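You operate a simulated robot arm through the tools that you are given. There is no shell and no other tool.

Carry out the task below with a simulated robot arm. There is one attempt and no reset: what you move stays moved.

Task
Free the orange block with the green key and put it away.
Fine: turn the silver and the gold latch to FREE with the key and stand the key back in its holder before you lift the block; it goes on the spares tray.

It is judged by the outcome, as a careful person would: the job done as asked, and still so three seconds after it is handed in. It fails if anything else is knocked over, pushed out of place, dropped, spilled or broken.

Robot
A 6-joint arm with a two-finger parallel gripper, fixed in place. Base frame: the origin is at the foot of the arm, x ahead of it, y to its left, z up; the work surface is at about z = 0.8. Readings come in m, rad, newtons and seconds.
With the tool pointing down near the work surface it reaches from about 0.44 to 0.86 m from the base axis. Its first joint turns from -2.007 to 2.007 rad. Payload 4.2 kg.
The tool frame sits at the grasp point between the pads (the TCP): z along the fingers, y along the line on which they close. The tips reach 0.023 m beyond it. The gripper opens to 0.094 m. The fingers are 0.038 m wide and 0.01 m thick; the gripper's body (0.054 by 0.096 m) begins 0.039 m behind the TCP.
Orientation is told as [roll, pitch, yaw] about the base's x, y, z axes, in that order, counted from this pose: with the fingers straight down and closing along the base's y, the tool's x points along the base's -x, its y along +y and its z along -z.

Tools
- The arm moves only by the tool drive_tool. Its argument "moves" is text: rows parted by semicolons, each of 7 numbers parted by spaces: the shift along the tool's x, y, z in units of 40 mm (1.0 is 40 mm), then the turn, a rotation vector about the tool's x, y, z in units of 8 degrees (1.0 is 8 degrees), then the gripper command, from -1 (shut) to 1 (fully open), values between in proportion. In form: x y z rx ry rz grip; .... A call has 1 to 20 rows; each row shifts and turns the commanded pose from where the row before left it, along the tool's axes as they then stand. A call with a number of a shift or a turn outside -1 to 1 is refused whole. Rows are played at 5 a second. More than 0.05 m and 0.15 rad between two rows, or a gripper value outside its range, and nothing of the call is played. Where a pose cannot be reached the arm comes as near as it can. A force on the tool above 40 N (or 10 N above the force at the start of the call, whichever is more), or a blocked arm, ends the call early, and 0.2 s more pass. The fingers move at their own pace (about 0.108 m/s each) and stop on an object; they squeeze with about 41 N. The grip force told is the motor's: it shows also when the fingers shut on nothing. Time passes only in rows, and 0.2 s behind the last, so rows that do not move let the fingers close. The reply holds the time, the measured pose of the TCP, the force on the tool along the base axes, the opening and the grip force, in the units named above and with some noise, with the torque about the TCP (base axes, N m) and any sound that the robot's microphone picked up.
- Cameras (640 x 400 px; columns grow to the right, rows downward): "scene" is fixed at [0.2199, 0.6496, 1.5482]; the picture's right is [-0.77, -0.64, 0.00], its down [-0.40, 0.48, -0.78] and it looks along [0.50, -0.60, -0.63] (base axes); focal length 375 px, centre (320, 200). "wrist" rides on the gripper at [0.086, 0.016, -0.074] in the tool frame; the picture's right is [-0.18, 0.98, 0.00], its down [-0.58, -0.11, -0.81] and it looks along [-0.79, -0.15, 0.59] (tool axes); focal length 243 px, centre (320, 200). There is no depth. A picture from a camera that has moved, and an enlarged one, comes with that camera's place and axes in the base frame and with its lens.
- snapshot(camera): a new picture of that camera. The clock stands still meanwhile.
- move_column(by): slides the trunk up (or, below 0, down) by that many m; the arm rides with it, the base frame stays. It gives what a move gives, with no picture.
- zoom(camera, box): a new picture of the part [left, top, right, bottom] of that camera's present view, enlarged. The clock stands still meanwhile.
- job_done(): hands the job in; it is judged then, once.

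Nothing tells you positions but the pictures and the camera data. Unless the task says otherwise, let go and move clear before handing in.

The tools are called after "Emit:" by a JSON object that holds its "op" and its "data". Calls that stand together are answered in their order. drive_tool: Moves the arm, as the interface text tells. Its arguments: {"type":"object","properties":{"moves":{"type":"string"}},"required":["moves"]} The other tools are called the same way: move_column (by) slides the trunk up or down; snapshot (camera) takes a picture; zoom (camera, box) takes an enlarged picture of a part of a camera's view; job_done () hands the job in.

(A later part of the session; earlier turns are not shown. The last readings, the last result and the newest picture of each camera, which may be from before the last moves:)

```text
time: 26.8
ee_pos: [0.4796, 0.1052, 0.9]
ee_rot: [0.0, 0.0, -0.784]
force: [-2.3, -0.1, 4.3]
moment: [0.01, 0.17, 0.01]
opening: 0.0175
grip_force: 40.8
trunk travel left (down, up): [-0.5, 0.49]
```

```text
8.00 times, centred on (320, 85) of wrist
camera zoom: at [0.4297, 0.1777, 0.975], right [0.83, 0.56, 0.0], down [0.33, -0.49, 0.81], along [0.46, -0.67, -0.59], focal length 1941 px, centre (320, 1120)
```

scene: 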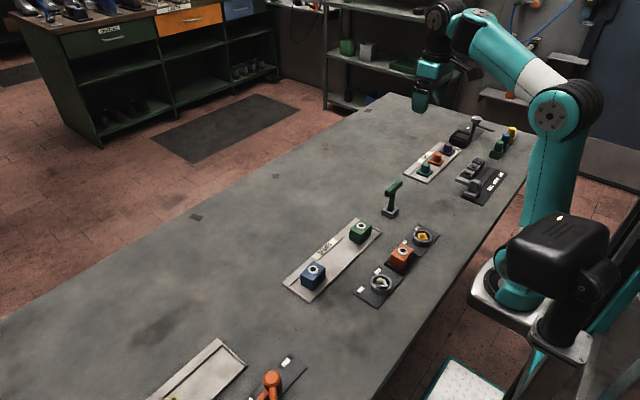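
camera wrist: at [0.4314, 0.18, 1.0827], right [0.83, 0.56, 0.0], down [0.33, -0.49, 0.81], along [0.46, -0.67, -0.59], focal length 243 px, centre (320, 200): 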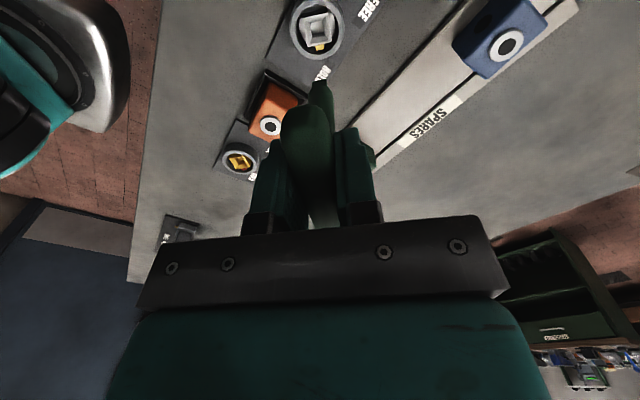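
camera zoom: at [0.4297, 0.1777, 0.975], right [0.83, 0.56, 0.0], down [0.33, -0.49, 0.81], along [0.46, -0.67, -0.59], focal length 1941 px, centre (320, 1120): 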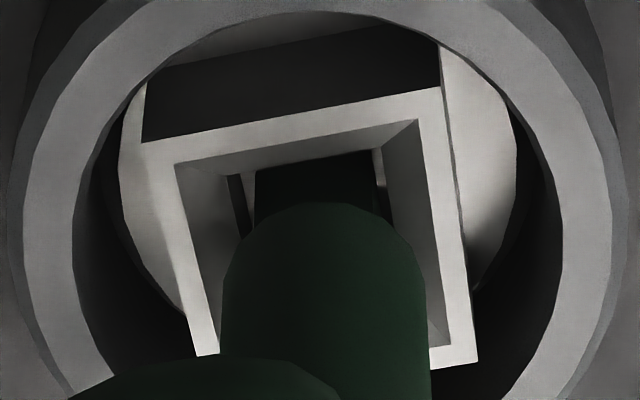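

Contact comes at the same height (TCP z≈0.901) in every lateral position, so this is the socket floor and the tip is seated. I'll ease up half a millimetre and start turning counter-clockwise toward FREE about the key axis.

Emit:
{"op": "drive_tool", "data": {"moves": "0 -0.01 -0.015 0 0 0 -1;0 -0.004 0 0 0 -0.5 -1;0 -0.004 0 0 0 -0.5 -1;0 -0.004 0 0 0 -0.5 -1;0 -0.004 0 0 0 -0.5 -1;0 -0.004 0 0 0 -0.5 -1;0 -0.004 0 0 0 -0.5 -1;0 -0.004 0 0 0 -0.5 -1;0 0 0 0 0 0 -1"}}

Emit:
{"op": "zoom", "data": {"camera": "wrist", "box": [270, 40, 370, 120]}}

Emit:
{"op": "zoom", "data": {"camera": "scene", "box": [360, 255, 405, 305]}}

```text
time: 28.8
ee_pos: [0.4781, 0.1048, 0.9012]
ee_rot: [-0.002, -0.001, -0.293]
force: [-13.0, 6.6, -6.5]
moment: [0.61, 1.08, 0.0]
opening: 0.0179
grip_force: 41.0
trunk travel left (down, up): [-0.5, 0.49]
```

```text
5.00 times, centred on (320, 80) of wrist
camera zoom: at [0.4, 0.1455, 0.9757], right [0.46, 0.89, 0.0], down [0.53, -0.27, 0.81], along [0.71, -0.37, -0.59], focal length 1213 px, centre (320, 800)
```

zoom: 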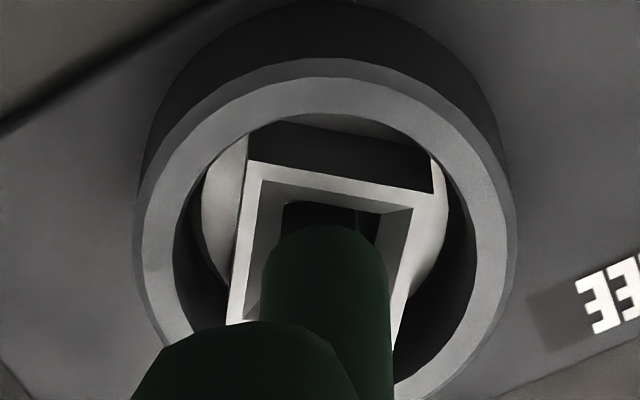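

```text
8.00 times, centred on (382, 280) of scene
camera zoom: at [0.2199, 0.6496, 1.5482], right [-0.77, -0.64, 0.0], down [-0.4, 0.48, -0.78], along [0.5, -0.6, -0.63], focal length 3002 px, centre (-180, -440)
```

zoom: 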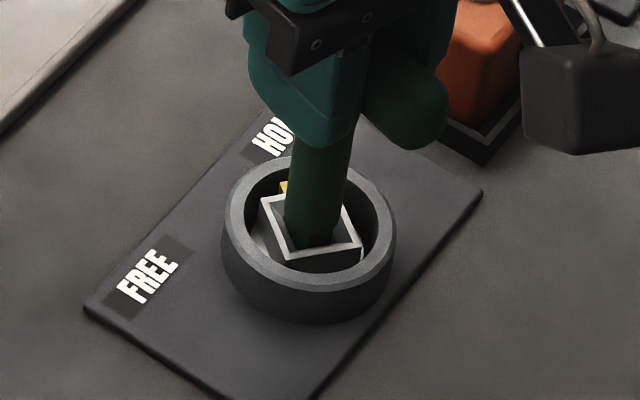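

The square is engaged: the socket is starting to follow after about 20° of play. There's a side force of about 14 N along +tool-x, so I'll shift 1 mm that way and keep turning.

Emit:
{"op": "drive_tool", "data": {"moves": "0.025 0.004 0 0 0 0 -1;0 -0.0045 0 0 0 -0.5 -1;0 -0.0045 0 0 0 -0.5 -1;0 -0.0045 0 0 0 -0.5 -1;0 -0.0045 0 0 0 -0.5 -1;0 -0.0045 0 0 0 -0.5 -1;0 0 0 0 0 0 -1"}}

Emit:
{"op": "zoom", "data": {"camera": "wrist", "box": [270, 40, 370, 120]}}

Emit:
{"op": "zoom", "data": {"camera": "scene", "box": [360, 255, 405, 305]}}

```text
time: 30.4
ee_pos: [0.4774, 0.1044, 0.9009]
ee_rot: [0.003, -0.002, 0.051]
force: [5.2, 5.0, -1.9]
moment: [0.38, -0.51, -0.03]
opening: 0.0176
grip_force: 41.1
trunk travel left (down, up): [-0.5, 0.49]
```

```text
5.00 times, centred on (320, 80) of wrist
camera zoom: at [0.3904, 0.1154, 0.9758], right [0.13, 0.99, 0.0], down [0.59, -0.08, 0.81], along [0.8, -0.11, -0.59], focal length 1213 px, centre (320, 800)
```

zoom: 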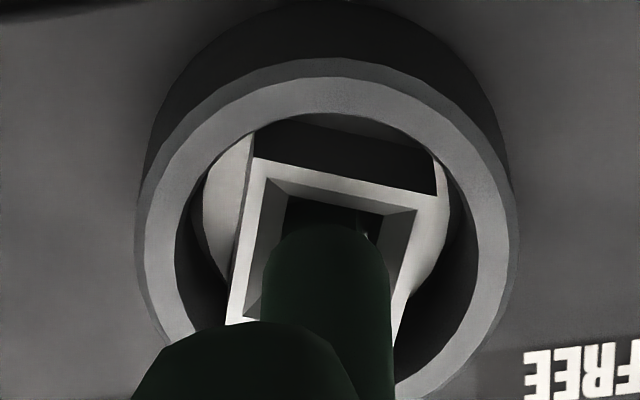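

```text
8.00 times, centred on (382, 280) of scene
camera zoom: at [0.2199, 0.6496, 1.5482], right [-0.77, -0.64, 0.0], down [-0.4, 0.48, -0.78], along [0.5, -0.6, -0.63], focal length 3002 px, centre (-180, -440)
```

zoom: 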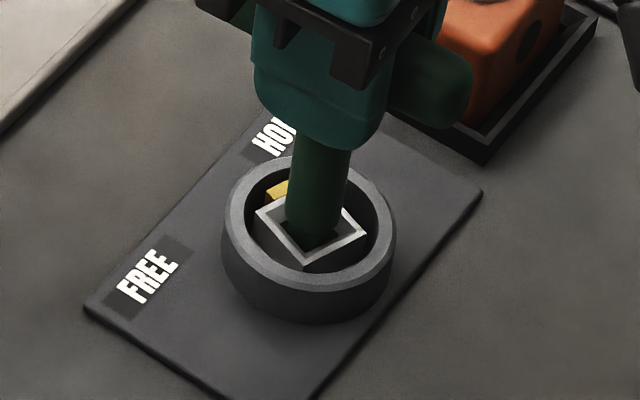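

The pointer is moving with the key at a constant lag, and side forces are small. I'll keep turning.

Emit:
{"op": "drive_tool", "data": {"moves": "-0.008 0.006 0 0 0 0 -1;0 -0.0045 0 0 0 -0.5 -1;0 -0.0045 0 0 0 -0.5 -1;0 -0.0045 0 0 0 -0.5 -1;0 -0.0045 0 0 0 -0.5 -1;0 -0.0045 0 0 0 -0.5 -1;0 -0.0045 0 0 0 -0.5 -1;0 0 0 0 0 0 -1"}}

Emit:
{"op": "zoom", "data": {"camera": "scene", "box": [360, 255, 405, 305]}}

```text
time: 32.2
ee_pos: [0.4774, 0.1044, 0.9004]
ee_rot: [0.001, 0.0, 0.472]
force: [4.1, 1.2, 5.3]
moment: [0.15, -0.37, 0.02]
opening: 0.0174
grip_force: 40.7
trunk travel left (down, up): [-0.5, 0.49]
```

```text
8.00 times, centred on (382, 280) of scene
camera zoom: at [0.2199, 0.6496, 1.5482], right [-0.77, -0.64, 0.0], down [-0.4, 0.48, -0.78], along [0.5, -0.6, -0.63], focal length 3002 px, centre (-180, -440)
```

zoom: 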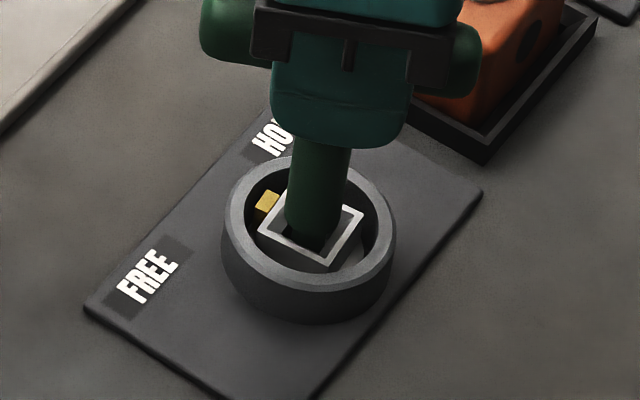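

The pointer is about halfway. I'll continue with another 28°.

Emit:
{"op": "drive_tool", "data": {"moves": "0 -0.0045 0 0 0 -0.5 -1;0 -0.0045 0 0 0 -0.5 -1;0 -0.0045 0 0 0 -0.5 -1;0 -0.0045 0 0 0 -0.5 -1;0 -0.0045 0 0 0 -0.5 -1;0 -0.0045 0 0 0 -0.5 -1;0 -0.0045 0 0 0 -0.5 -1;0 0 0 0 0 0 -1"}}

Emit:
{"op": "zoom", "data": {"camera": "scene", "box": [360, 255, 405, 305]}}

Emit:
{"op": "zoom", "data": {"camera": "wrist", "box": [270, 40, 370, 120]}}

```text
time: 34.0
ee_pos: [0.4791, 0.1027, 0.9017]
ee_rot: [0.0, 0.001, 0.962]
force: [5.8, 13.1, -7.1]
moment: [1.11, -0.46, 0.0]
opening: 0.0175
grip_force: 41.2
trunk travel left (down, up): [-0.5, 0.49]
```

```text
8.00 times, centred on (382, 280) of scene
camera zoom: at [0.2199, 0.6496, 1.5482], right [-0.77, -0.64, 0.0], down [-0.4, 0.48, -0.78], along [0.5, -0.6, -0.63], focal length 3002 px, centre (-180, -440)
```

zoom: 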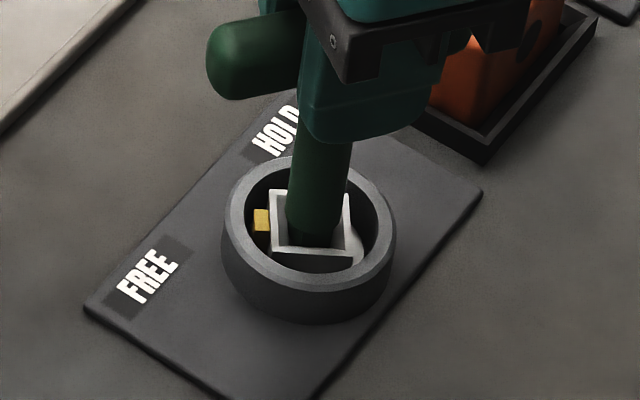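

```text
5.00 times, centred on (320, 80) of wrist
camera zoom: at [0.4159, 0.0405, 0.9757], right [-0.7, 0.71, 0.0], down [0.42, 0.41, 0.81], along [0.57, 0.56, -0.59], focal length 1213 px, centre (320, 800)
```

zoom: 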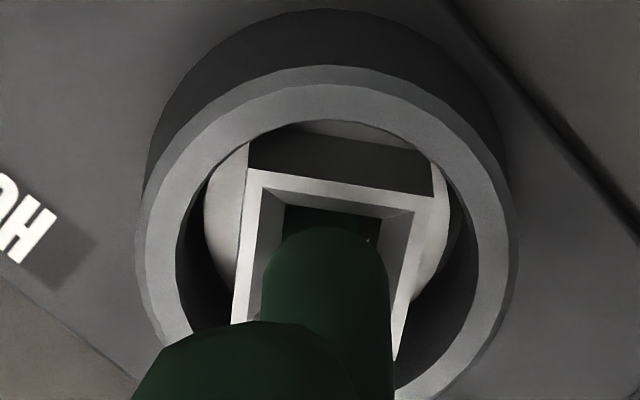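

Only about 10° of pointer travel is left. I'll relieve the side force and turn the rest gently.

Emit:
{"op": "drive_tool", "data": {"moves": "-0.022 0.004 0 0 0 0 -1;0 -0.003 0 0 0 -0.4 -1;0 -0.003 0 0 0 -0.4 -1;0 -0.003 0 0 0 -0.4 -1;0 0 0 0 0 0 -1"}}

Emit:
{"op": "zoom", "data": {"camera": "scene", "box": [360, 255, 405, 305]}}

Emit:
{"op": "zoom", "data": {"camera": "wrist", "box": [270, 40, 370, 120]}}

```text
time: 35.2
ee_pos: [0.4799, 0.1035, 0.9005]
ee_rot: [0.0, 0.001, 1.127]
force: [-1.6, 1.6, -0.7]
moment: [0.22, 0.13, -0.01]
opening: 0.0176
grip_force: 41.5
trunk travel left (down, up): [-0.5, 0.49]
```

```text
8.00 times, centred on (382, 280) of scene
camera zoom: at [0.2199, 0.6496, 1.5482], right [-0.77, -0.64, 0.0], down [-0.4, 0.48, -0.78], along [0.5, -0.6, -0.63], focal length 3002 px, centre (-180, -440)
```

zoom: 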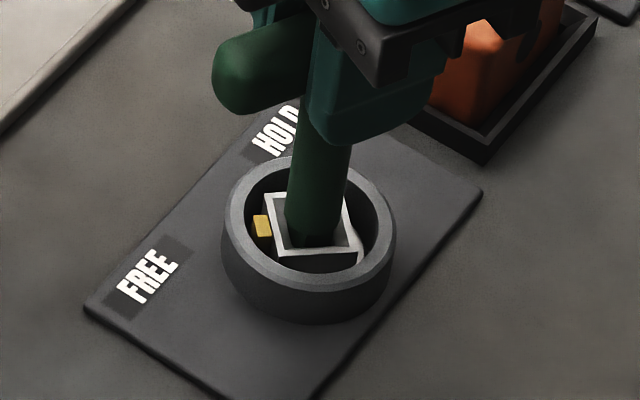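

```text
5.00 times, centred on (320, 80) of wrist
camera zoom: at [0.4275, 0.0311, 0.9752], right [-0.81, 0.59, 0.0], down [0.35, 0.48, 0.81], along [0.47, 0.65, -0.59], focal length 1213 px, centre (320, 800)
```

zoom: 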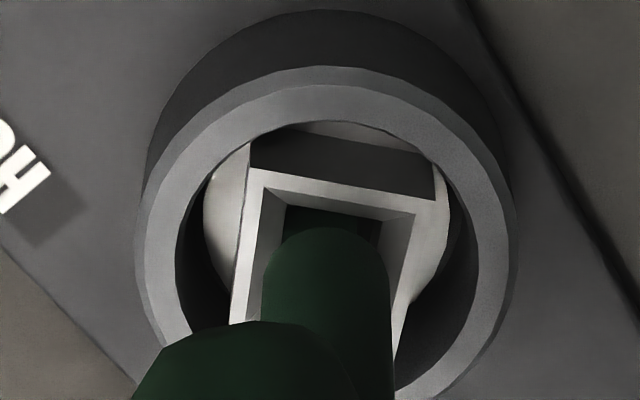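

The wrist view puts the socket edges at 134.8° and 43.9°, which is a full 90° turn with the pointer at FREE. I'll turn the key back through the play to about 45° so it's loose, then check that the socket stayed put.

Emit:
{"op": "drive_tool", "data": {"moves": "0 0.0035 0 0 0 0.49 -1;0 0.0035 0 0 0 0.49 -1;0 0.0035 0 0 0 0.49 -1;0 0.0035 0 0 0 0.49 -1;0 0.0035 0 0 0 0.49 -1;0 0 0 0 0 0 -1"}}

Emit:
{"op": "zoom", "data": {"camera": "scene", "box": [360, 255, 405, 305]}}

Emit:
{"op": "zoom", "data": {"camera": "wrist", "box": [270, 40, 370, 120]}}

```text
time: 36.6
ee_pos: [0.4784, 0.1035, 0.9003]
ee_rot: [0.0, 0.001, 0.783]
force: [0.8, -0.5, 0.0]
moment: [-0.04, -0.02, 0.01]
opening: 0.0174
grip_force: 40.9
trunk travel left (down, up): [-0.5, 0.49]
```

```text
8.00 times, centred on (382, 280) of scene
camera zoom: at [0.2199, 0.6496, 1.5482], right [-0.77, -0.64, 0.0], down [-0.4, 0.48, -0.78], along [0.5, -0.6, -0.63], focal length 3002 px, centre (-180, -440)
```

zoom: 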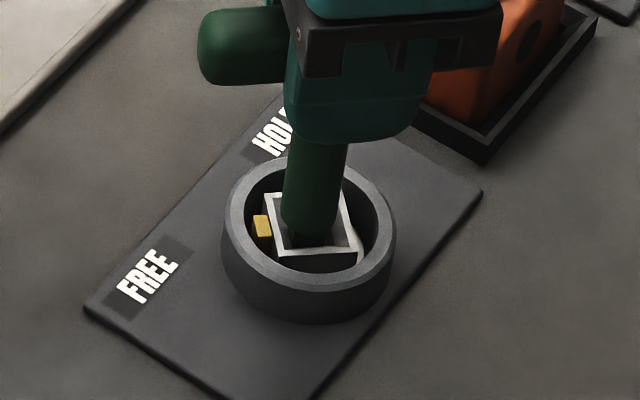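

```text
5.00 times, centred on (320, 80) of wrist
camera zoom: at [0.4065, 0.0536, 0.9751], right [-0.56, 0.83, 0.0], down [0.49, 0.33, 0.81], along [0.67, 0.45, -0.59], focal length 1213 px, centre (320, 800)
```

zoom: 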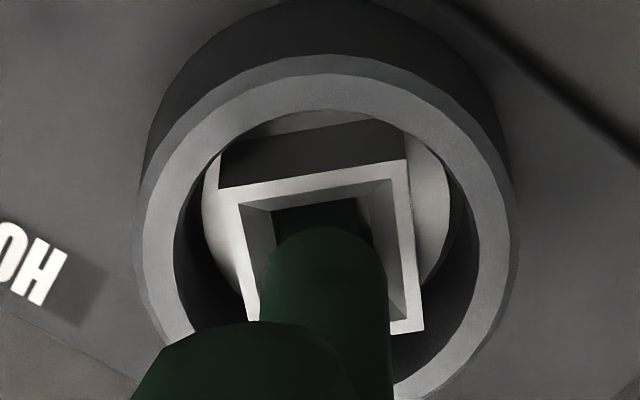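

The key is loose, with no forces and the socket still at 90°. I'll lift it straight out and look at the latch.

Emit:
{"op": "drive_tool", "data": {"moves": "0 0 -0.1 0 0 0 -1;0 0 -0.15 0 0 0 -1;0 0 -0.25 0 0 0 -1;0 0 -0.5 0 0 0 -1;0 0 -0.7 0 0 0 -1;0 0 -0.7 0 0 0 -1;0 0 0 0 0 0 -1;0 0 0 0 0 0 -1"}}

Emit:
{"op": "zoom", "data": {"camera": "scene", "box": [330, 200, 430, 310]}}

Emit:
{"op": "zoom", "data": {"camera": "wrist", "box": [260, 0, 380, 100]}}

Emit:
{"op": "zoom", "data": {"camera": "scene", "box": [360, 255, 405, 305]}}

```text
time: 38.4
ee_pos: [0.48, 0.1038, 0.9962]
ee_rot: [-0.001, -0.002, 0.786]
force: [0.5, -0.4, -1.6]
moment: [0.03, -0.03, 0.0]
opening: 0.0176
grip_force: 41.3
trunk travel left (down, up): [-0.5, 0.49]
```

```text
3.64 times, centred on (380, 255) of scene
camera zoom: at [0.2199, 0.6496, 1.5482], right [-0.77, -0.64, 0.0], down [-0.4, 0.48, -0.78], along [0.5, -0.6, -0.63], focal length 1364 px, centre (102, 0)
```

zoom: 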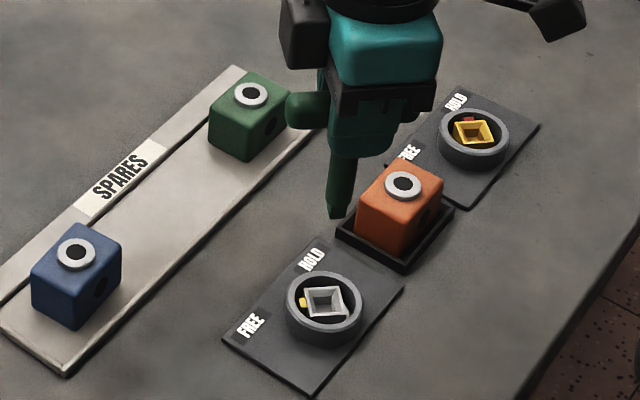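

```text
4.00 times, centred on (320, 50) of wrist
camera zoom: at [0.4068, 0.0547, 1.0717], right [-0.56, 0.83, 0.0], down [0.49, 0.33, 0.81], along [0.67, 0.46, -0.59], focal length 970 px, centre (320, 800)
```

zoom: 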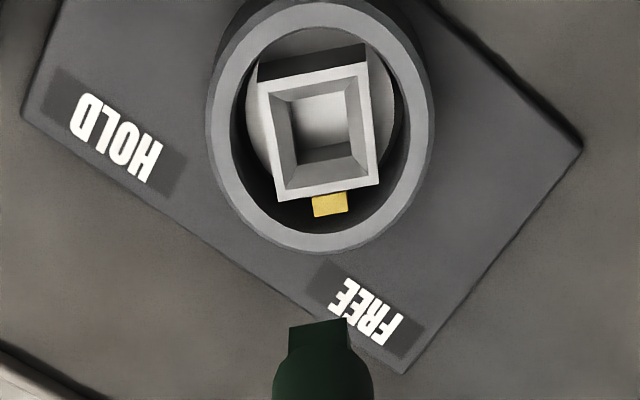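

```text
8.00 times, centred on (382, 280) of scene
camera zoom: at [0.2199, 0.6496, 1.5482], right [-0.77, -0.64, 0.0], down [-0.4, 0.48, -0.78], along [0.5, -0.6, -0.63], focal length 3002 px, centre (-180, -440)
```

zoom: 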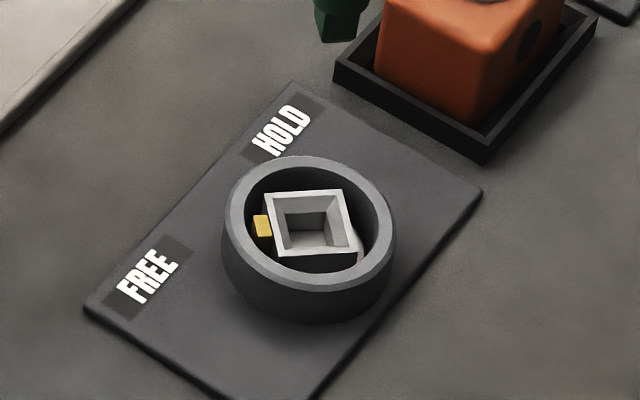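

The silver pointer now points at FREE. Next I'll rotate the key back to -45° in the air and carry it over to the gold latch at about (0.4795, -0.106).

Emit:
{"op": "drive_tool", "data": {"moves": "0 0 0 0 0 1 -1;0 0 0 0 0 1 -1;0 0 0 0 0 1 -1;0 0 0 0 0 1 -1;0 0 0 0 0 1 -1;0 0 0 0 0 1 -1;0 0 0 0 0 1 -1;0 0 0 0 0 1 -1;0 0 0 0 0 1 -1;0 0 0 0 0 1 -1;0 0 0 0 0 1 -1;0 0 0 0 0 0.25 -1;-0.7326 -0.741 0 0 0 0 -1;-0.7326 -0.741 0 0 0 0 -1;-0.7326 -0.741 0 0 0 0 -1;-0.7326 -0.741 0 0 0 0 -1;-0.7326 -0.741 0 0 0 0 -1;0 0 0 0 0 0 -1;0 0 0 0 0 0 -1"}}

Emit:
{"op": "zoom", "data": {"camera": "wrist", "box": [260, 0, 380, 100]}}

Emit:
{"op": "zoom", "data": {"camera": "scene", "box": [350, 190, 470, 300]}}

```text
time: 42.4
ee_pos: [0.4803, -0.101, 0.9957]
ee_rot: [0.001, 0.001, -0.785]
force: [1.5, -0.5, -2.0]
moment: [0.04, 0.02, 0.03]
opening: 0.0175
grip_force: 41.3
trunk travel left (down, up): [-0.5, 0.49]
```

```text
4.00 times, centred on (320, 50) of wrist
camera zoom: at [0.4293, -0.0288, 1.072], right [0.83, 0.56, 0.0], down [0.33, -0.49, 0.81], along [0.46, -0.67, -0.59], focal length 970 px, centre (320, 800)
```

zoom: 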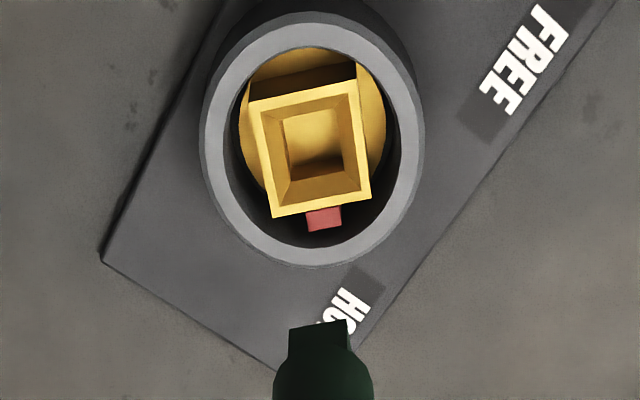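

```text
3.64 times, centred on (410, 245) of scene
camera zoom: at [0.2199, 0.6496, 1.5482], right [-0.77, -0.64, 0.0], down [-0.4, 0.48, -0.78], along [0.5, -0.6, -0.63], focal length 1364 px, centre (-7, 36)
```

zoom: 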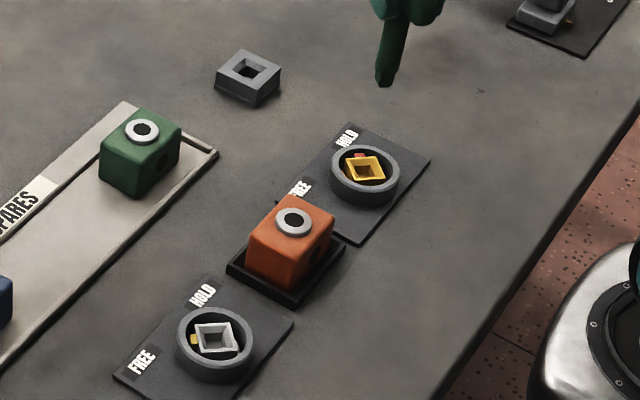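

The gold socket centre is confirmed at (0.4798, -0.1057). I'll correct for the 2.6 mm axis offset and lower to just above the socket.

Emit:
{"op": "drive_tool", "data": {"moves": "-0.039 -0.067 0.5 0 0 0 -1;0 0 0.6 0 0 0 -1;0 0 0.6 0 0 0 -1;0 0 0.4 0 0 0 -1;0 0 0 0 0 0 -1;0 0 0 0 0 0 -1"}}

Emit:
{"op": "zoom", "data": {"camera": "wrist", "box": [270, 30, 370, 110]}}

```text
time: 43.8
ee_pos: [0.4756, -0.1062, 0.9133]
ee_rot: [0.0, -0.001, -0.785]
force: [0.5, -0.2, -1.9]
moment: [0.0, -0.03, -0.03]
opening: 0.0177
grip_force: 41.2
trunk travel left (down, up): [-0.5, 0.49]
```

```text
5.00 times, centred on (320, 70) of wrist
camera zoom: at [0.4258, -0.0336, 0.9874], right [0.83, 0.56, 0.0], down [0.33, -0.49, 0.81], along [0.45, -0.67, -0.59], focal length 1213 px, centre (320, 850)
```

zoom: 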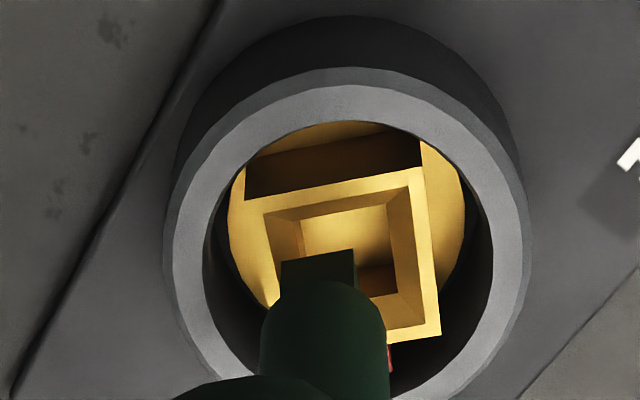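

Emit:
{"op": "drive_tool", "data": {"moves": "-0.016 0.08 0 0 0 0 -1;0 0 0 0 0 0 -1;0 0 0 0 0 0 -1"}}

Emit:
{"op": "zoom", "data": {"camera": "wrist", "box": [270, 30, 370, 110]}}

```text
time: 44.6
ee_pos: [0.4792, -0.1046, 0.9122]
ee_rot: [-0.001, 0.0, -0.786]
force: [-0.7, 0.7, -2.4]
moment: [-0.03, -0.01, 0.02]
opening: 0.0178
grip_force: 41.3
trunk travel left (down, up): [-0.5, 0.49]
```

```text
5.00 times, centred on (320, 70) of wrist
camera zoom: at [0.4295, -0.0323, 0.987], right [0.83, 0.56, 0.0], down [0.33, -0.49, 0.81], along [0.46, -0.67, -0.59], focal length 1213 px, centre (320, 850)
```

zoom: 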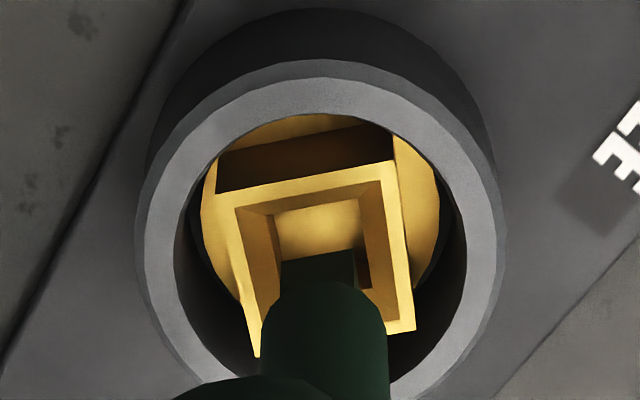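

Emit:
{"op": "drive_tool", "data": {"moves": "0.026 -0.009 0 0 0 0 -1;0 0 0.07 0 0 0 -1;0 0 0.07 0 0 0 -1;0 0 0 0 0 0 -1"}}

Emit:
{"op": "zoom", "data": {"camera": "wrist", "box": [270, 30, 370, 110]}}

```text
time: 45.6
ee_pos: [0.479, -0.1049, 0.9058]
ee_rot: [0.0, -0.001, -0.786]
force: [-0.1, -1.0, -2.2]
moment: [-0.02, -0.01, -0.03]
opening: 0.0177
grip_force: 41.8
trunk travel left (down, up): [-0.5, 0.49]
```

```text
5.00 times, centred on (320, 70) of wrist
camera zoom: at [0.4287, -0.0322, 0.9813], right [0.83, 0.56, 0.0], down [0.33, -0.49, 0.81], along [0.46, -0.67, -0.59], focal length 1213 px, centre (320, 850)
```

zoom: 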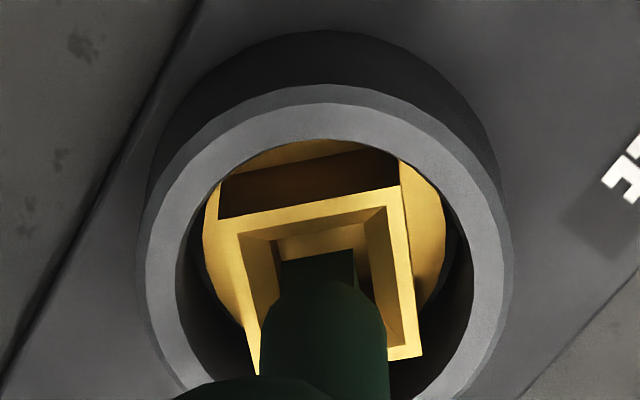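

It's centred with no contact, so I'll continue down.

Emit:
{"op": "drive_tool", "data": {"moves": "0 0 0.06 0 0 0 -1;0 0 0.06 0 0 0 -1;0 0 0 0 0 0 -1"}}

Emit:
{"op": "zoom", "data": {"camera": "wrist", "box": [270, 30, 370, 110]}}

```text
time: 46.4
ee_pos: [0.4774, -0.1048, 0.9015]
ee_rot: [0.0, 0.001, -0.786]
force: [-4.6, 4.7, 0.8]
moment: [0.43, 0.45, 0.01]
opening: 0.0175
grip_force: 40.7
trunk travel left (down, up): [-0.5, 0.49]
```

```text
5.00 times, centred on (320, 70) of wrist
camera zoom: at [0.4283, -0.033, 0.9768], right [0.82, 0.57, 0.0], down [0.34, -0.49, 0.81], along [0.46, -0.66, -0.59], focal length 1213 px, centre (320, 850)
```

zoom: 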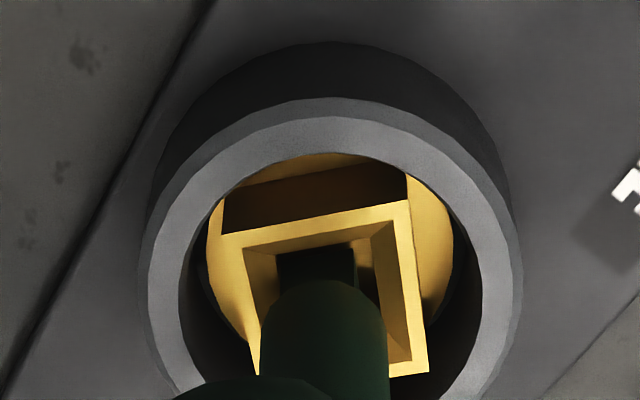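

The far wall is pushing lightly, so I'll nudge 0.8 mm toward the camera and settle to the floor.

Emit:
{"op": "drive_tool", "data": {"moves": "0.022 0.012 0 0 0 0 -1;0 0 0.04 0 0 0 -1;0 0 0 0 0 0 -1"}}

Emit:
{"op": "zoom", "data": {"camera": "wrist", "box": [270, 30, 370, 110]}}

```text
time: 47.2
ee_pos: [0.4788, -0.1045, 0.9015]
ee_rot: [0.002, -0.002, -0.785]
force: [-1.9, 0.7, -0.2]
moment: [0.16, 0.18, 0.02]
opening: 0.0175
grip_force: 41.0
trunk travel left (down, up): [-0.5, 0.49]
```

```text
5.00 times, centred on (320, 70) of wrist
camera zoom: at [0.4293, -0.0317, 0.9754], right [0.83, 0.56, 0.0], down [0.33, -0.49, 0.81], along [0.46, -0.67, -0.59], focal length 1213 px, centre (320, 850)
```

zoom: 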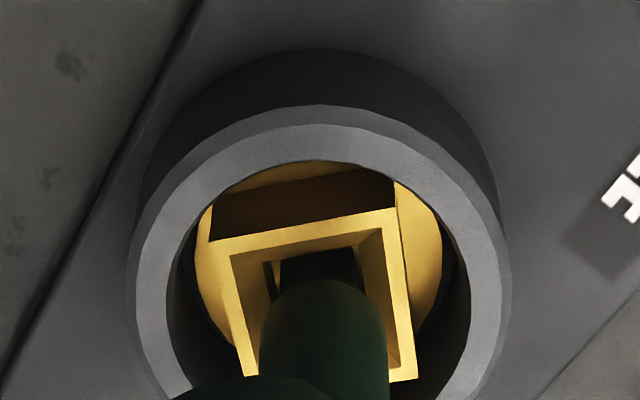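

The tip is at the same depth as in the silver latch. I'll turn toward FREE about the key axis.

Emit:
{"op": "drive_tool", "data": {"moves": "0.012 -0.008 0 0 0 0 -1;0 -0.0045 0 0 0 -0.5 -1;0 -0.0045 0 0 0 -0.5 -1;0 -0.0045 0 0 0 -0.5 -1;0 -0.0045 0 0 0 -0.5 -1;0 -0.0045 0 0 0 -0.5 -1;0 -0.0045 0 0 0 -0.5 -1;0 -0.0045 0 0 0 -0.5 -1;0 0 0 0 0 0 -1"}}

Emit:
{"op": "zoom", "data": {"camera": "wrist", "box": [270, 40, 370, 120]}}

Emit:
{"op": "zoom", "data": {"camera": "scene", "box": [400, 215, 450, 260]}}

```text
time: 49.2
ee_pos: [0.4767, -0.1051, 0.9015]
ee_rot: [0.0, 0.002, -0.295]
force: [-3.1, 6.1, -5.1]
moment: [0.55, 0.29, -0.01]
opening: 0.0174
grip_force: 40.2
trunk travel left (down, up): [-0.5, 0.49]
```

```text
5.00 times, centred on (320, 80) of wrist
camera zoom: at [0.3992, -0.0647, 0.9755], right [0.46, 0.89, 0.0], down [0.53, -0.27, 0.81], along [0.71, -0.37, -0.59], focal length 1213 px, centre (320, 800)
```

zoom: 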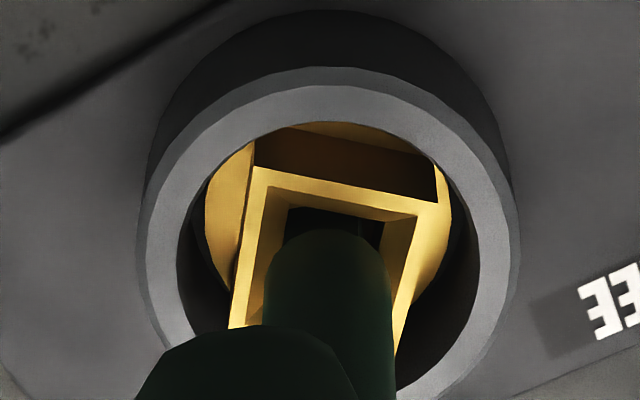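

```text
8.89 times, centred on (425, 238) of scene
camera zoom: at [0.2199, 0.6496, 1.5482], right [-0.77, -0.64, 0.0], down [-0.4, 0.48, -0.78], along [0.5, -0.6, -0.63], focal length 3336 px, centre (-613, -133)
```

zoom: 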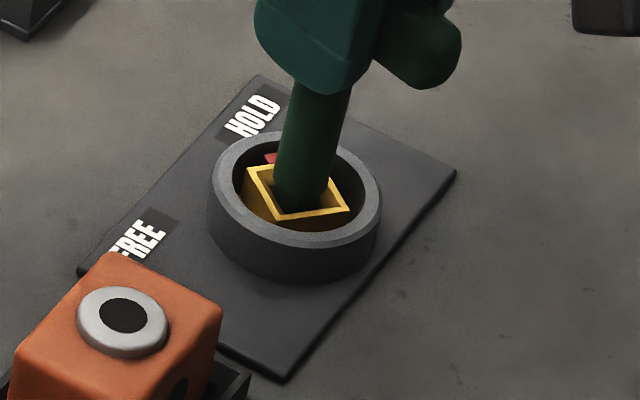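

The gold socket is engaged and following, with low forces. I'll continue the turn.

Emit:
{"op": "drive_tool", "data": {"moves": "0.006 0.008 0 0 0 0 -1;0 -0.0045 0 0 0 -0.5 -1;0 -0.0045 0 0 0 -0.5 -1;0 -0.0045 0 0 0 -0.5 -1;0 -0.0045 0 0 0 -0.5 -1;0 -0.0045 0 0 0 -0.5 -1;0 -0.0045 0 0 0 -0.5 -1;0 0 0 0 0 0 -1"}}

Emit:
{"op": "zoom", "data": {"camera": "scene", "box": [400, 215, 450, 260]}}

```text
time: 51.0
ee_pos: [0.4773, -0.1055, 0.9016]
ee_rot: [0.001, -0.001, 0.122]
force: [5.1, 4.6, -7.5]
moment: [0.29, -0.4, 0.01]
opening: 0.0176
grip_force: 40.9
trunk travel left (down, up): [-0.5, 0.49]
```

```text
8.89 times, centred on (425, 238) of scene
camera zoom: at [0.2199, 0.6496, 1.5482], right [-0.77, -0.64, 0.0], down [-0.4, 0.48, -0.78], along [0.5, -0.6, -0.63], focal length 3336 px, centre (-613, -133)
```

zoom: 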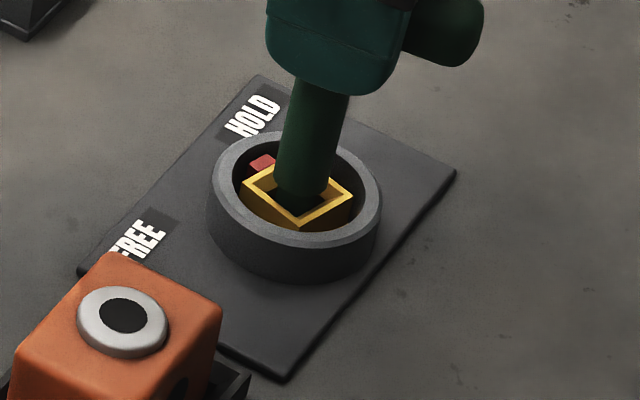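

Emit:
{"op": "drive_tool", "data": {"moves": "-0.01 0.006 0.01 0 0 0 -1;0 -0.0045 0 0 0 -0.5 -1;0 -0.0045 0 0 0 -0.5 -1;0 -0.0045 0 0 0 -0.5 -1;0 -0.0045 0 0 0 -0.5 -1;0 -0.0045 0 0 0 -0.5 -1;0 -0.0045 0 0 0 -0.5 -1;0 0 0 0 0 0 -1"}}

Emit:
{"op": "zoom", "data": {"camera": "scene", "box": [400, 215, 450, 260]}}

```text
time: 52.8
ee_pos: [0.4788, -0.1069, 0.8998]
ee_rot: [0.001, 0.002, 0.543]
force: [2.3, 5.6, 15.2]
moment: [0.41, -0.2, 0.0]
opening: 0.0175
grip_force: 41.0
trunk travel left (down, up): [-0.5, 0.49]
```

```text
8.89 times, centred on (425, 238) of scene
camera zoom: at [0.2199, 0.6496, 1.5482], right [-0.77, -0.64, 0.0], down [-0.4, 0.48, -0.78], along [0.5, -0.6, -0.63], focal length 3336 px, centre (-613, -133)
```

zoom: 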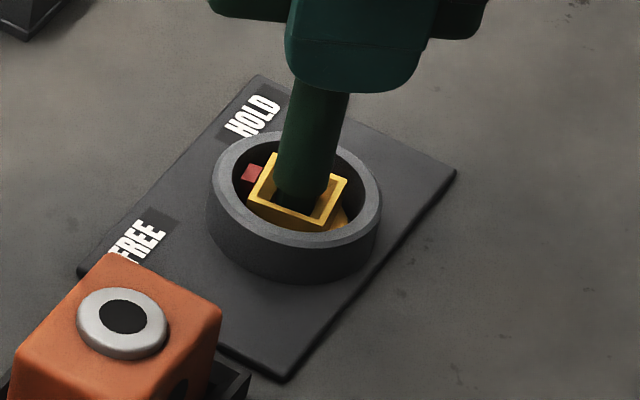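

Emit:
{"op": "drive_tool", "data": {"moves": "-0.008 0.005 -0.015 0 0 0 -1;0 -0.0045 0 0 0 -0.5 -1;0 -0.0045 0 0 0 -0.5 -1;0 -0.0045 0 0 0 -0.5 -1;0 -0.0045 0 0 0 -0.5 -1;0 -0.0045 0 0 0 -0.5 -1;0 -0.0045 0 0 0 -0.5 -1;0 0 0 0 0 0 -1"}}

Emit:
{"op": "zoom", "data": {"camera": "scene", "box": [400, 215, 450, 260]}}

Emit:
{"op": "zoom", "data": {"camera": "wrist", "box": [270, 40, 370, 120]}}

```text
time: 54.6
ee_pos: [0.4786, -0.1067, 0.9002]
ee_rot: [0.001, -0.001, 0.963]
force: [-2.5, 7.0, 0.7]
moment: [0.56, 0.18, 0.01]
opening: 0.0178
grip_force: 41.1
trunk travel left (down, up): [-0.5, 0.49]
```

```text
8.89 times, centred on (425, 238) of scene
camera zoom: at [0.2199, 0.6496, 1.5482], right [-0.77, -0.64, 0.0], down [-0.4, 0.48, -0.78], along [0.5, -0.6, -0.63], focal length 3336 px, centre (-613, -133)
```

zoom: 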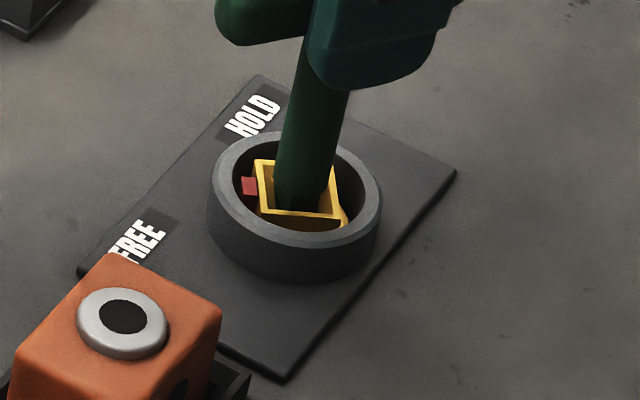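

```text
5.00 times, centred on (320, 80) of wrist
camera zoom: at [0.4158, -0.1698, 0.9754], right [-0.7, 0.71, 0.0], down [0.42, 0.41, 0.81], along [0.58, 0.56, -0.59], focal length 1213 px, centre (320, 800)
```

zoom: 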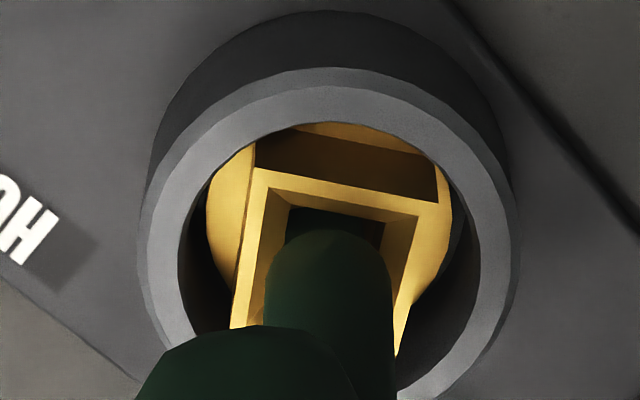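

About 10° to go, so I'll finish gently to the FREE mark.

Emit:
{"op": "drive_tool", "data": {"moves": "-0.006 0.008 0 0 0 0 -1;0 -0.004 0 0 0 -0.47 -1;0 -0.004 0 0 0 -0.47 -1;0 -0.004 0 0 0 -0.47 -1;0 0 0 0 0 0 -1"}}

Emit:
{"op": "zoom", "data": {"camera": "scene", "box": [400, 215, 450, 260]}}

Emit:
{"op": "zoom", "data": {"camera": "wrist", "box": [270, 40, 370, 120]}}

```text
time: 55.8
ee_pos: [0.4803, -0.1077, 0.9006]
ee_rot: [0.0, 0.0, 1.155]
force: [-2.1, 1.5, -1.3]
moment: [0.1, 0.12, 0.0]
opening: 0.0175
grip_force: 41.3
trunk travel left (down, up): [-0.5, 0.49]
```

```text
8.89 times, centred on (425, 238) of scene
camera zoom: at [0.2199, 0.6496, 1.5482], right [-0.77, -0.64, 0.0], down [-0.4, 0.48, -0.78], along [0.5, -0.6, -0.63], focal length 3336 px, centre (-613, -133)
```

zoom: 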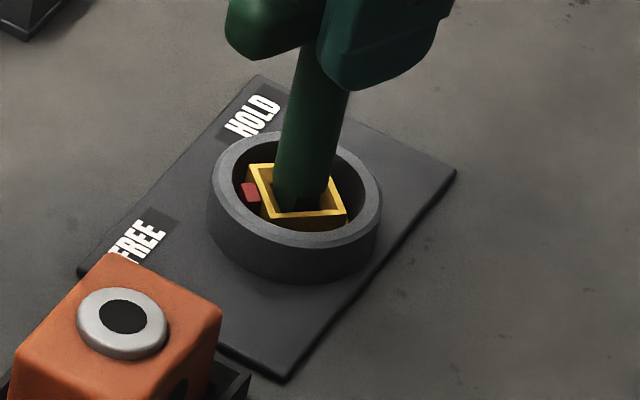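

```text
5.00 times, centred on (320, 80) of wrist
camera zoom: at [0.4295, -0.1809, 0.9753], right [-0.83, 0.56, 0.0], down [0.33, 0.49, 0.81], along [0.45, 0.67, -0.59], focal length 1213 px, centre (320, 800)
```

zoom: 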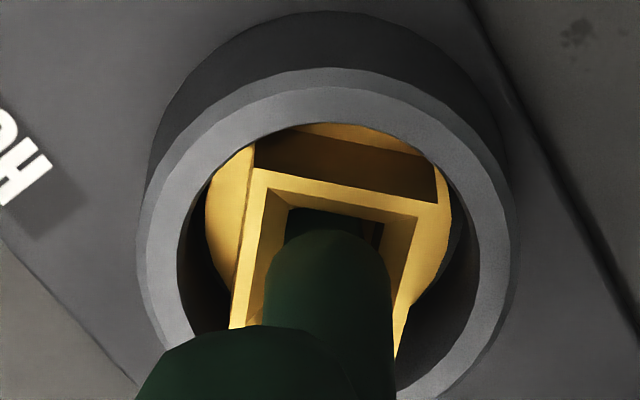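

The gold socket measures 135.5°, about a 90° turn, and the red pointer is at FREE. I'll turn the key back to loosen it in the play, then lift straight out.

Emit:
{"op": "drive_tool", "data": {"moves": "0 0.0042 0 0 0 0.53 -1;0 0.0042 0 0 0 0.53 -1;0 0.0042 0 0 0 0.53 -1;0 0.0042 0 0 0 0.53 -1;0 0.0042 0 0 0 0.53 -1;0 0 0 0 0 0 -1"}}

Emit:
{"op": "zoom", "data": {"camera": "wrist", "box": [270, 40, 370, 120]}}

```text
time: 57.2
ee_pos: [0.4771, -0.1066, 0.8995]
ee_rot: [0.0, 0.001, 0.785]
force: [-0.7, 0.8, -1.4]
moment: [-0.03, 0.01, -0.01]
opening: 0.0176
grip_force: 40.7
trunk travel left (down, up): [-0.5, 0.49]
```

```text
5.00 times, centred on (320, 80) of wrist
camera zoom: at [0.4059, -0.1577, 0.9753], right [-0.56, 0.83, 0.0], down [0.49, 0.33, 0.81], along [0.67, 0.46, -0.59], focal length 1213 px, centre (320, 800)
```

zoom: 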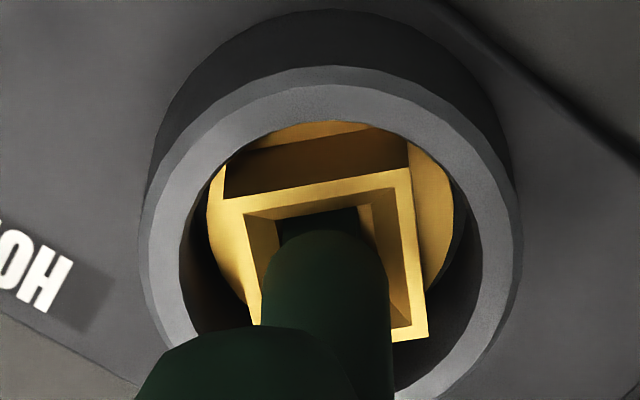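

Emit:
{"op": "drive_tool", "data": {"moves": "0 0 -0.1 0 0 0 -1;0 0 -0.15 0 0 0 -1;0 0 -0.25 0 0 0 -1;0 0 -0.5 0 0 0 -1;0 0 -0.7 0 0 0 -1;0 0 -0.7 0 0 0 -1;0 0 0 0 0 0 -1;0 0 0 0 0 0 -1"}}

Emit:
{"op": "zoom", "data": {"camera": "wrist", "box": [260, 0, 380, 100]}}

Emit:
{"op": "zoom", "data": {"camera": "scene", "box": [350, 200, 460, 300]}}

```text
time: 59.0
ee_pos: [0.477, -0.1095, 0.9967]
ee_rot: [0.0, -0.001, 0.787]
force: [0.9, -0.2, -1.3]
moment: [0.02, -0.01, -0.02]
opening: 0.0174
grip_force: 40.9
trunk travel left (down, up): [-0.5, 0.49]
```

```text
4.00 times, centred on (320, 50) of wrist
camera zoom: at [0.4042, -0.1597, 1.0712], right [-0.57, 0.82, 0.0], down [0.49, 0.33, 0.81], along [0.66, 0.46, -0.59], focal length 970 px, centre (320, 800)
```

zoom: 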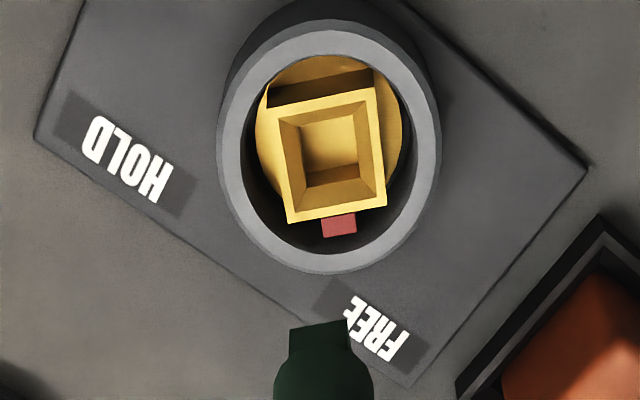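

```text
4.00 times, centred on (405, 250) of scene
camera zoom: at [0.2199, 0.6496, 1.5482], right [-0.77, -0.64, 0.0], down [-0.4, 0.48, -0.78], along [0.5, -0.6, -0.63], focal length 1501 px, centre (-20, 0)
```

zoom: 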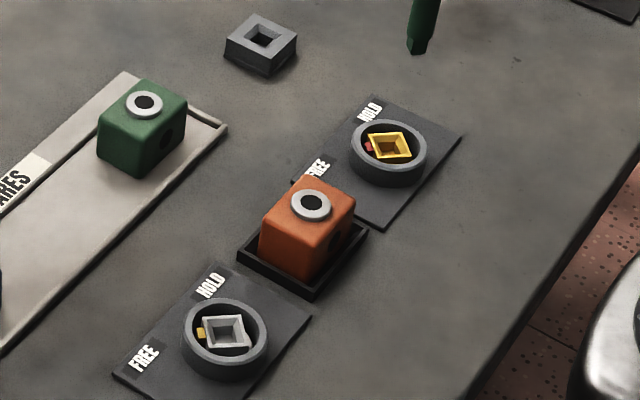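

Both pointers now read FREE. I'll rotate the key back to its original -90° orientation and carry it over its holder at about (0.6095, -0.1506).

Emit:
{"op": "drive_tool", "data": {"moves": "0 0 0 0 0 1 -1;0 0 0 0 0 1 -1;0 0 0 0 0 1 -1;0 0 0 0 0 1 -1;0 0 0 0 0 1 -1;0 0 0 0 0 1 -1;0 0 0 0 0 1 -1;0 0 0 0 0 1 -1;0 0 0 0 0 1 -1;0 0 0 0 0 1 -1;0 0 0 0 0 1 -1;0 0 0 0 0 1 -1;0 0 0 0 0 1 -1;0 0 0 0 0 1 -1;0 0 0 0 0 1 -1;0 0 0 0 0 1 -1;0 0 0 0 0 0.875 -1;0 0 0 0 0 0 -1"}}

Emit:
{"op": "drive_tool", "data": {"moves": "-0.236 0.8325 0 0 0 0 -1;-0.236 0.8325 0 0 0 0 -1;-0.236 0.8325 0 0 0 0 -1;-0.236 0.8325 0 0 0 0 -1;0 0 0 0 0 0 -1;0 0 0 0 0 0 -1"}}

Emit:
{"op": "zoom", "data": {"camera": "wrist", "box": [260, 0, 380, 100]}}

Emit:
{"op": "zoom", "data": {"camera": "scene", "box": [350, 130, 430, 220]}}

```text
time: 62.8
ee_pos: [0.478, -0.1062, 0.997]
ee_rot: [0.0, 0.0, -1.571]
force: [0.1, 0.0, -1.8]
moment: [0.01, 0.0, -0.01]
opening: 0.0175
grip_force: 41.4
trunk travel left (down, up): [-0.5, 0.49]
```

```text
time: 64.2
ee_pos: [0.6118, -0.1451, 0.9965]
ee_rot: [-0.001, 0.0, -1.569]
force: [0.5, 0.3, -1.7]
moment: [0.0, -0.03, 0.01]
opening: 0.0174
grip_force: 41.3
trunk travel left (down, up): [-0.5, 0.49]
```

```text
4.00 times, centred on (320, 50) of wrist
camera zoom: at [0.6272, -0.0596, 1.0709], right [0.98, -0.18, 0.0], down [-0.11, -0.58, 0.81], along [-0.15, -0.79, -0.59], focal length 970 px, centre (320, 800)
```

zoom: 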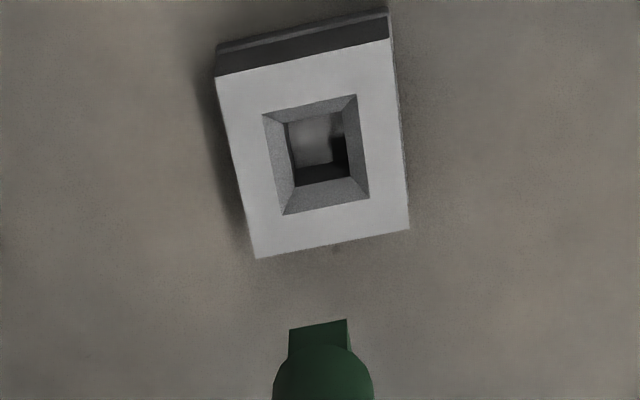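

```text
4.44 times, centred on (390, 175) of scene
camera zoom: at [0.2199, 0.6496, 1.5482], right [-0.77, -0.64, 0.0], down [-0.4, 0.48, -0.78], along [0.5, -0.6, -0.63], focal length 1668 px, centre (9, 311)
```

zoom: 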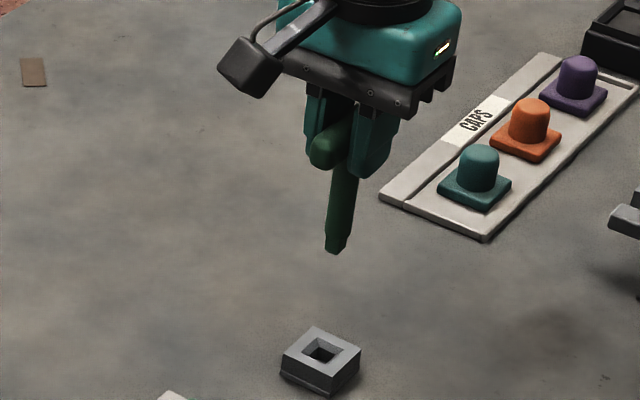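

The holder is confirmed at (0.6095, -0.1505). I'll correct and lower to just above it.

Emit:
{"op": "drive_tool", "data": {"moves": "-0.0575 -0.0425 0.5 0 0 0 -1;0 0 0.6 0 0 0 -1;0 0 0.55 0 0 0 -1;0 0 0.3 0 0 0 -1;0 0 0 0 0 0 -1;0 0 0 0 0 0 -1"}}

Emit:
{"op": "zoom", "data": {"camera": "wrist", "box": [270, 30, 370, 110]}}

Emit:
{"op": "zoom", "data": {"camera": "scene", "box": [365, 165, 415, 225]}}

```text
time: 65.6
ee_pos: [0.6094, -0.1467, 0.9171]
ee_rot: [0.0, 0.0, -1.57]
force: [-0.1, 0.2, -1.4]
moment: [0.0, 0.01, 0.04]
opening: 0.0174
grip_force: 40.7
trunk travel left (down, up): [-0.5, 0.49]
```

```text
5.00 times, centred on (320, 70) of wrist
camera zoom: at [0.6251, -0.0611, 0.9916], right [0.98, -0.18, 0.0], down [-0.11, -0.58, 0.81], along [-0.15, -0.79, -0.59], focal length 1213 px, centre (320, 850)
```

zoom: 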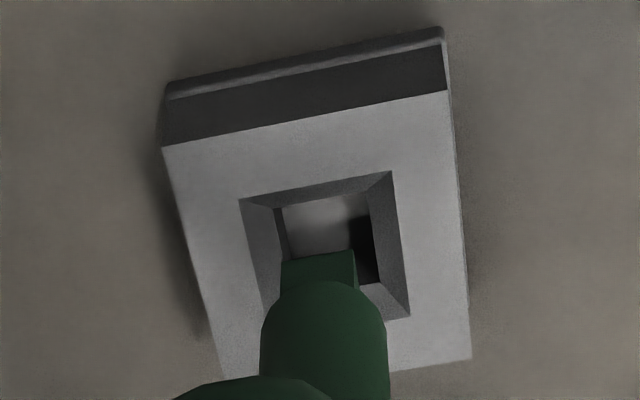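

```text
6.67 times, centred on (390, 195) of scene
camera zoom: at [0.2199, 0.6496, 1.5482], right [-0.77, -0.64, 0.0], down [-0.4, 0.48, -0.78], along [0.5, -0.6, -0.63], focal length 2502 px, centre (-147, 233)
```

zoom: 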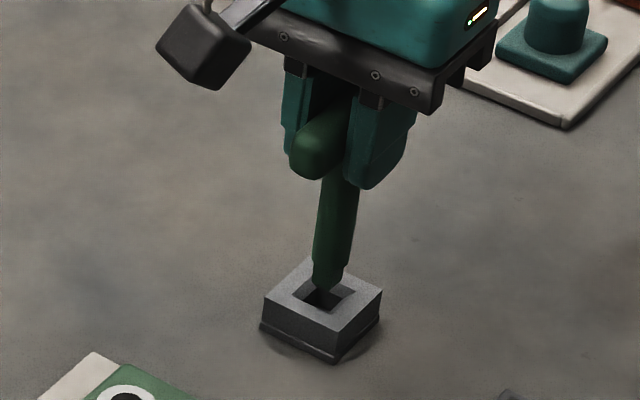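

Emit:
{"op": "drive_tool", "data": {"moves": "-0.02 0.01 0.1 0 0 0 -1;0 0 0.1 0 0 0 -1;0 0 0.08 0 0 0 -1;0 0 0 0 0 0 -1"}}

Emit:
{"op": "zoom", "data": {"camera": "wrist", "box": [270, 30, 370, 110]}}

```text
time: 66.6
ee_pos: [0.6107, -0.1477, 0.9061]
ee_rot: [0.0, -0.001, -1.568]
force: [-0.4, -0.7, -0.5]
moment: [-0.02, 0.02, 0.02]
opening: 0.0175
grip_force: 40.9
trunk travel left (down, up): [-0.5, 0.49]
```

```text
5.00 times, centred on (320, 70) of wrist
camera zoom: at [0.6266, -0.0612, 0.9817], right [0.98, -0.18, 0.0], down [-0.11, -0.58, 0.81], along [-0.15, -0.79, -0.59], focal length 1213 px, centre (320, 850)
```

zoom: 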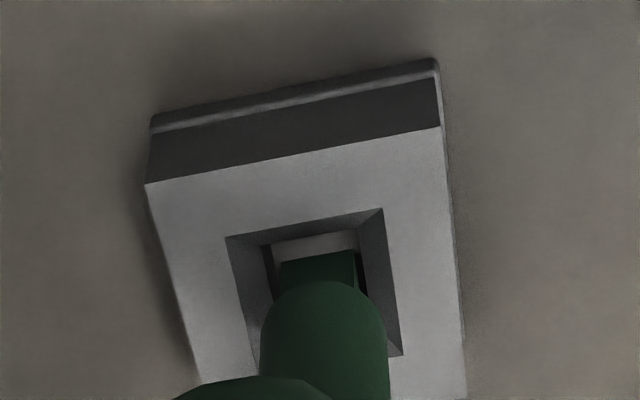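

Emit:
{"op": "drive_tool", "data": {"moves": "-0.02 -0.02 0.06 0 0 0 -1;0 0 0.06 0 0 0 -1;0 0 0 0 0 0 -1"}}

Emit:
{"op": "zoom", "data": {"camera": "wrist", "box": [270, 30, 370, 110]}}

```text
time: 67.4
ee_pos: [0.6088, -0.1485, 0.9007]
ee_rot: [-0.002, 0.002, -1.57]
force: [-0.7, -0.7, -1.1]
moment: [-0.01, -0.02, -0.01]
opening: 0.0179
grip_force: 41.0
trunk travel left (down, up): [-0.5, 0.49]
```

```text
5.00 times, centred on (320, 70) of wrist
camera zoom: at [0.6253, -0.0623, 0.9771], right [0.98, -0.18, 0.0], down [-0.11, -0.58, 0.81], along [-0.15, -0.79, -0.59], focal length 1213 px, centre (320, 850)
```

zoom: 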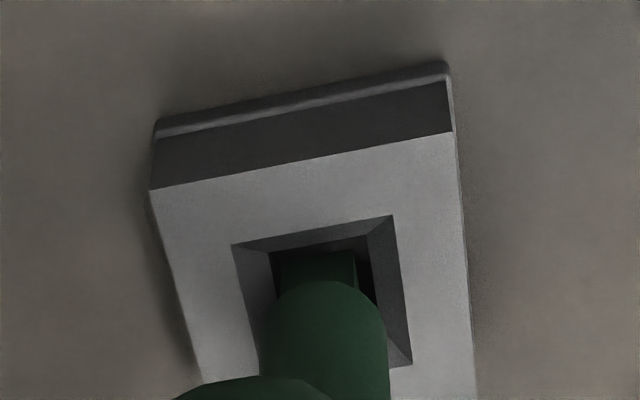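

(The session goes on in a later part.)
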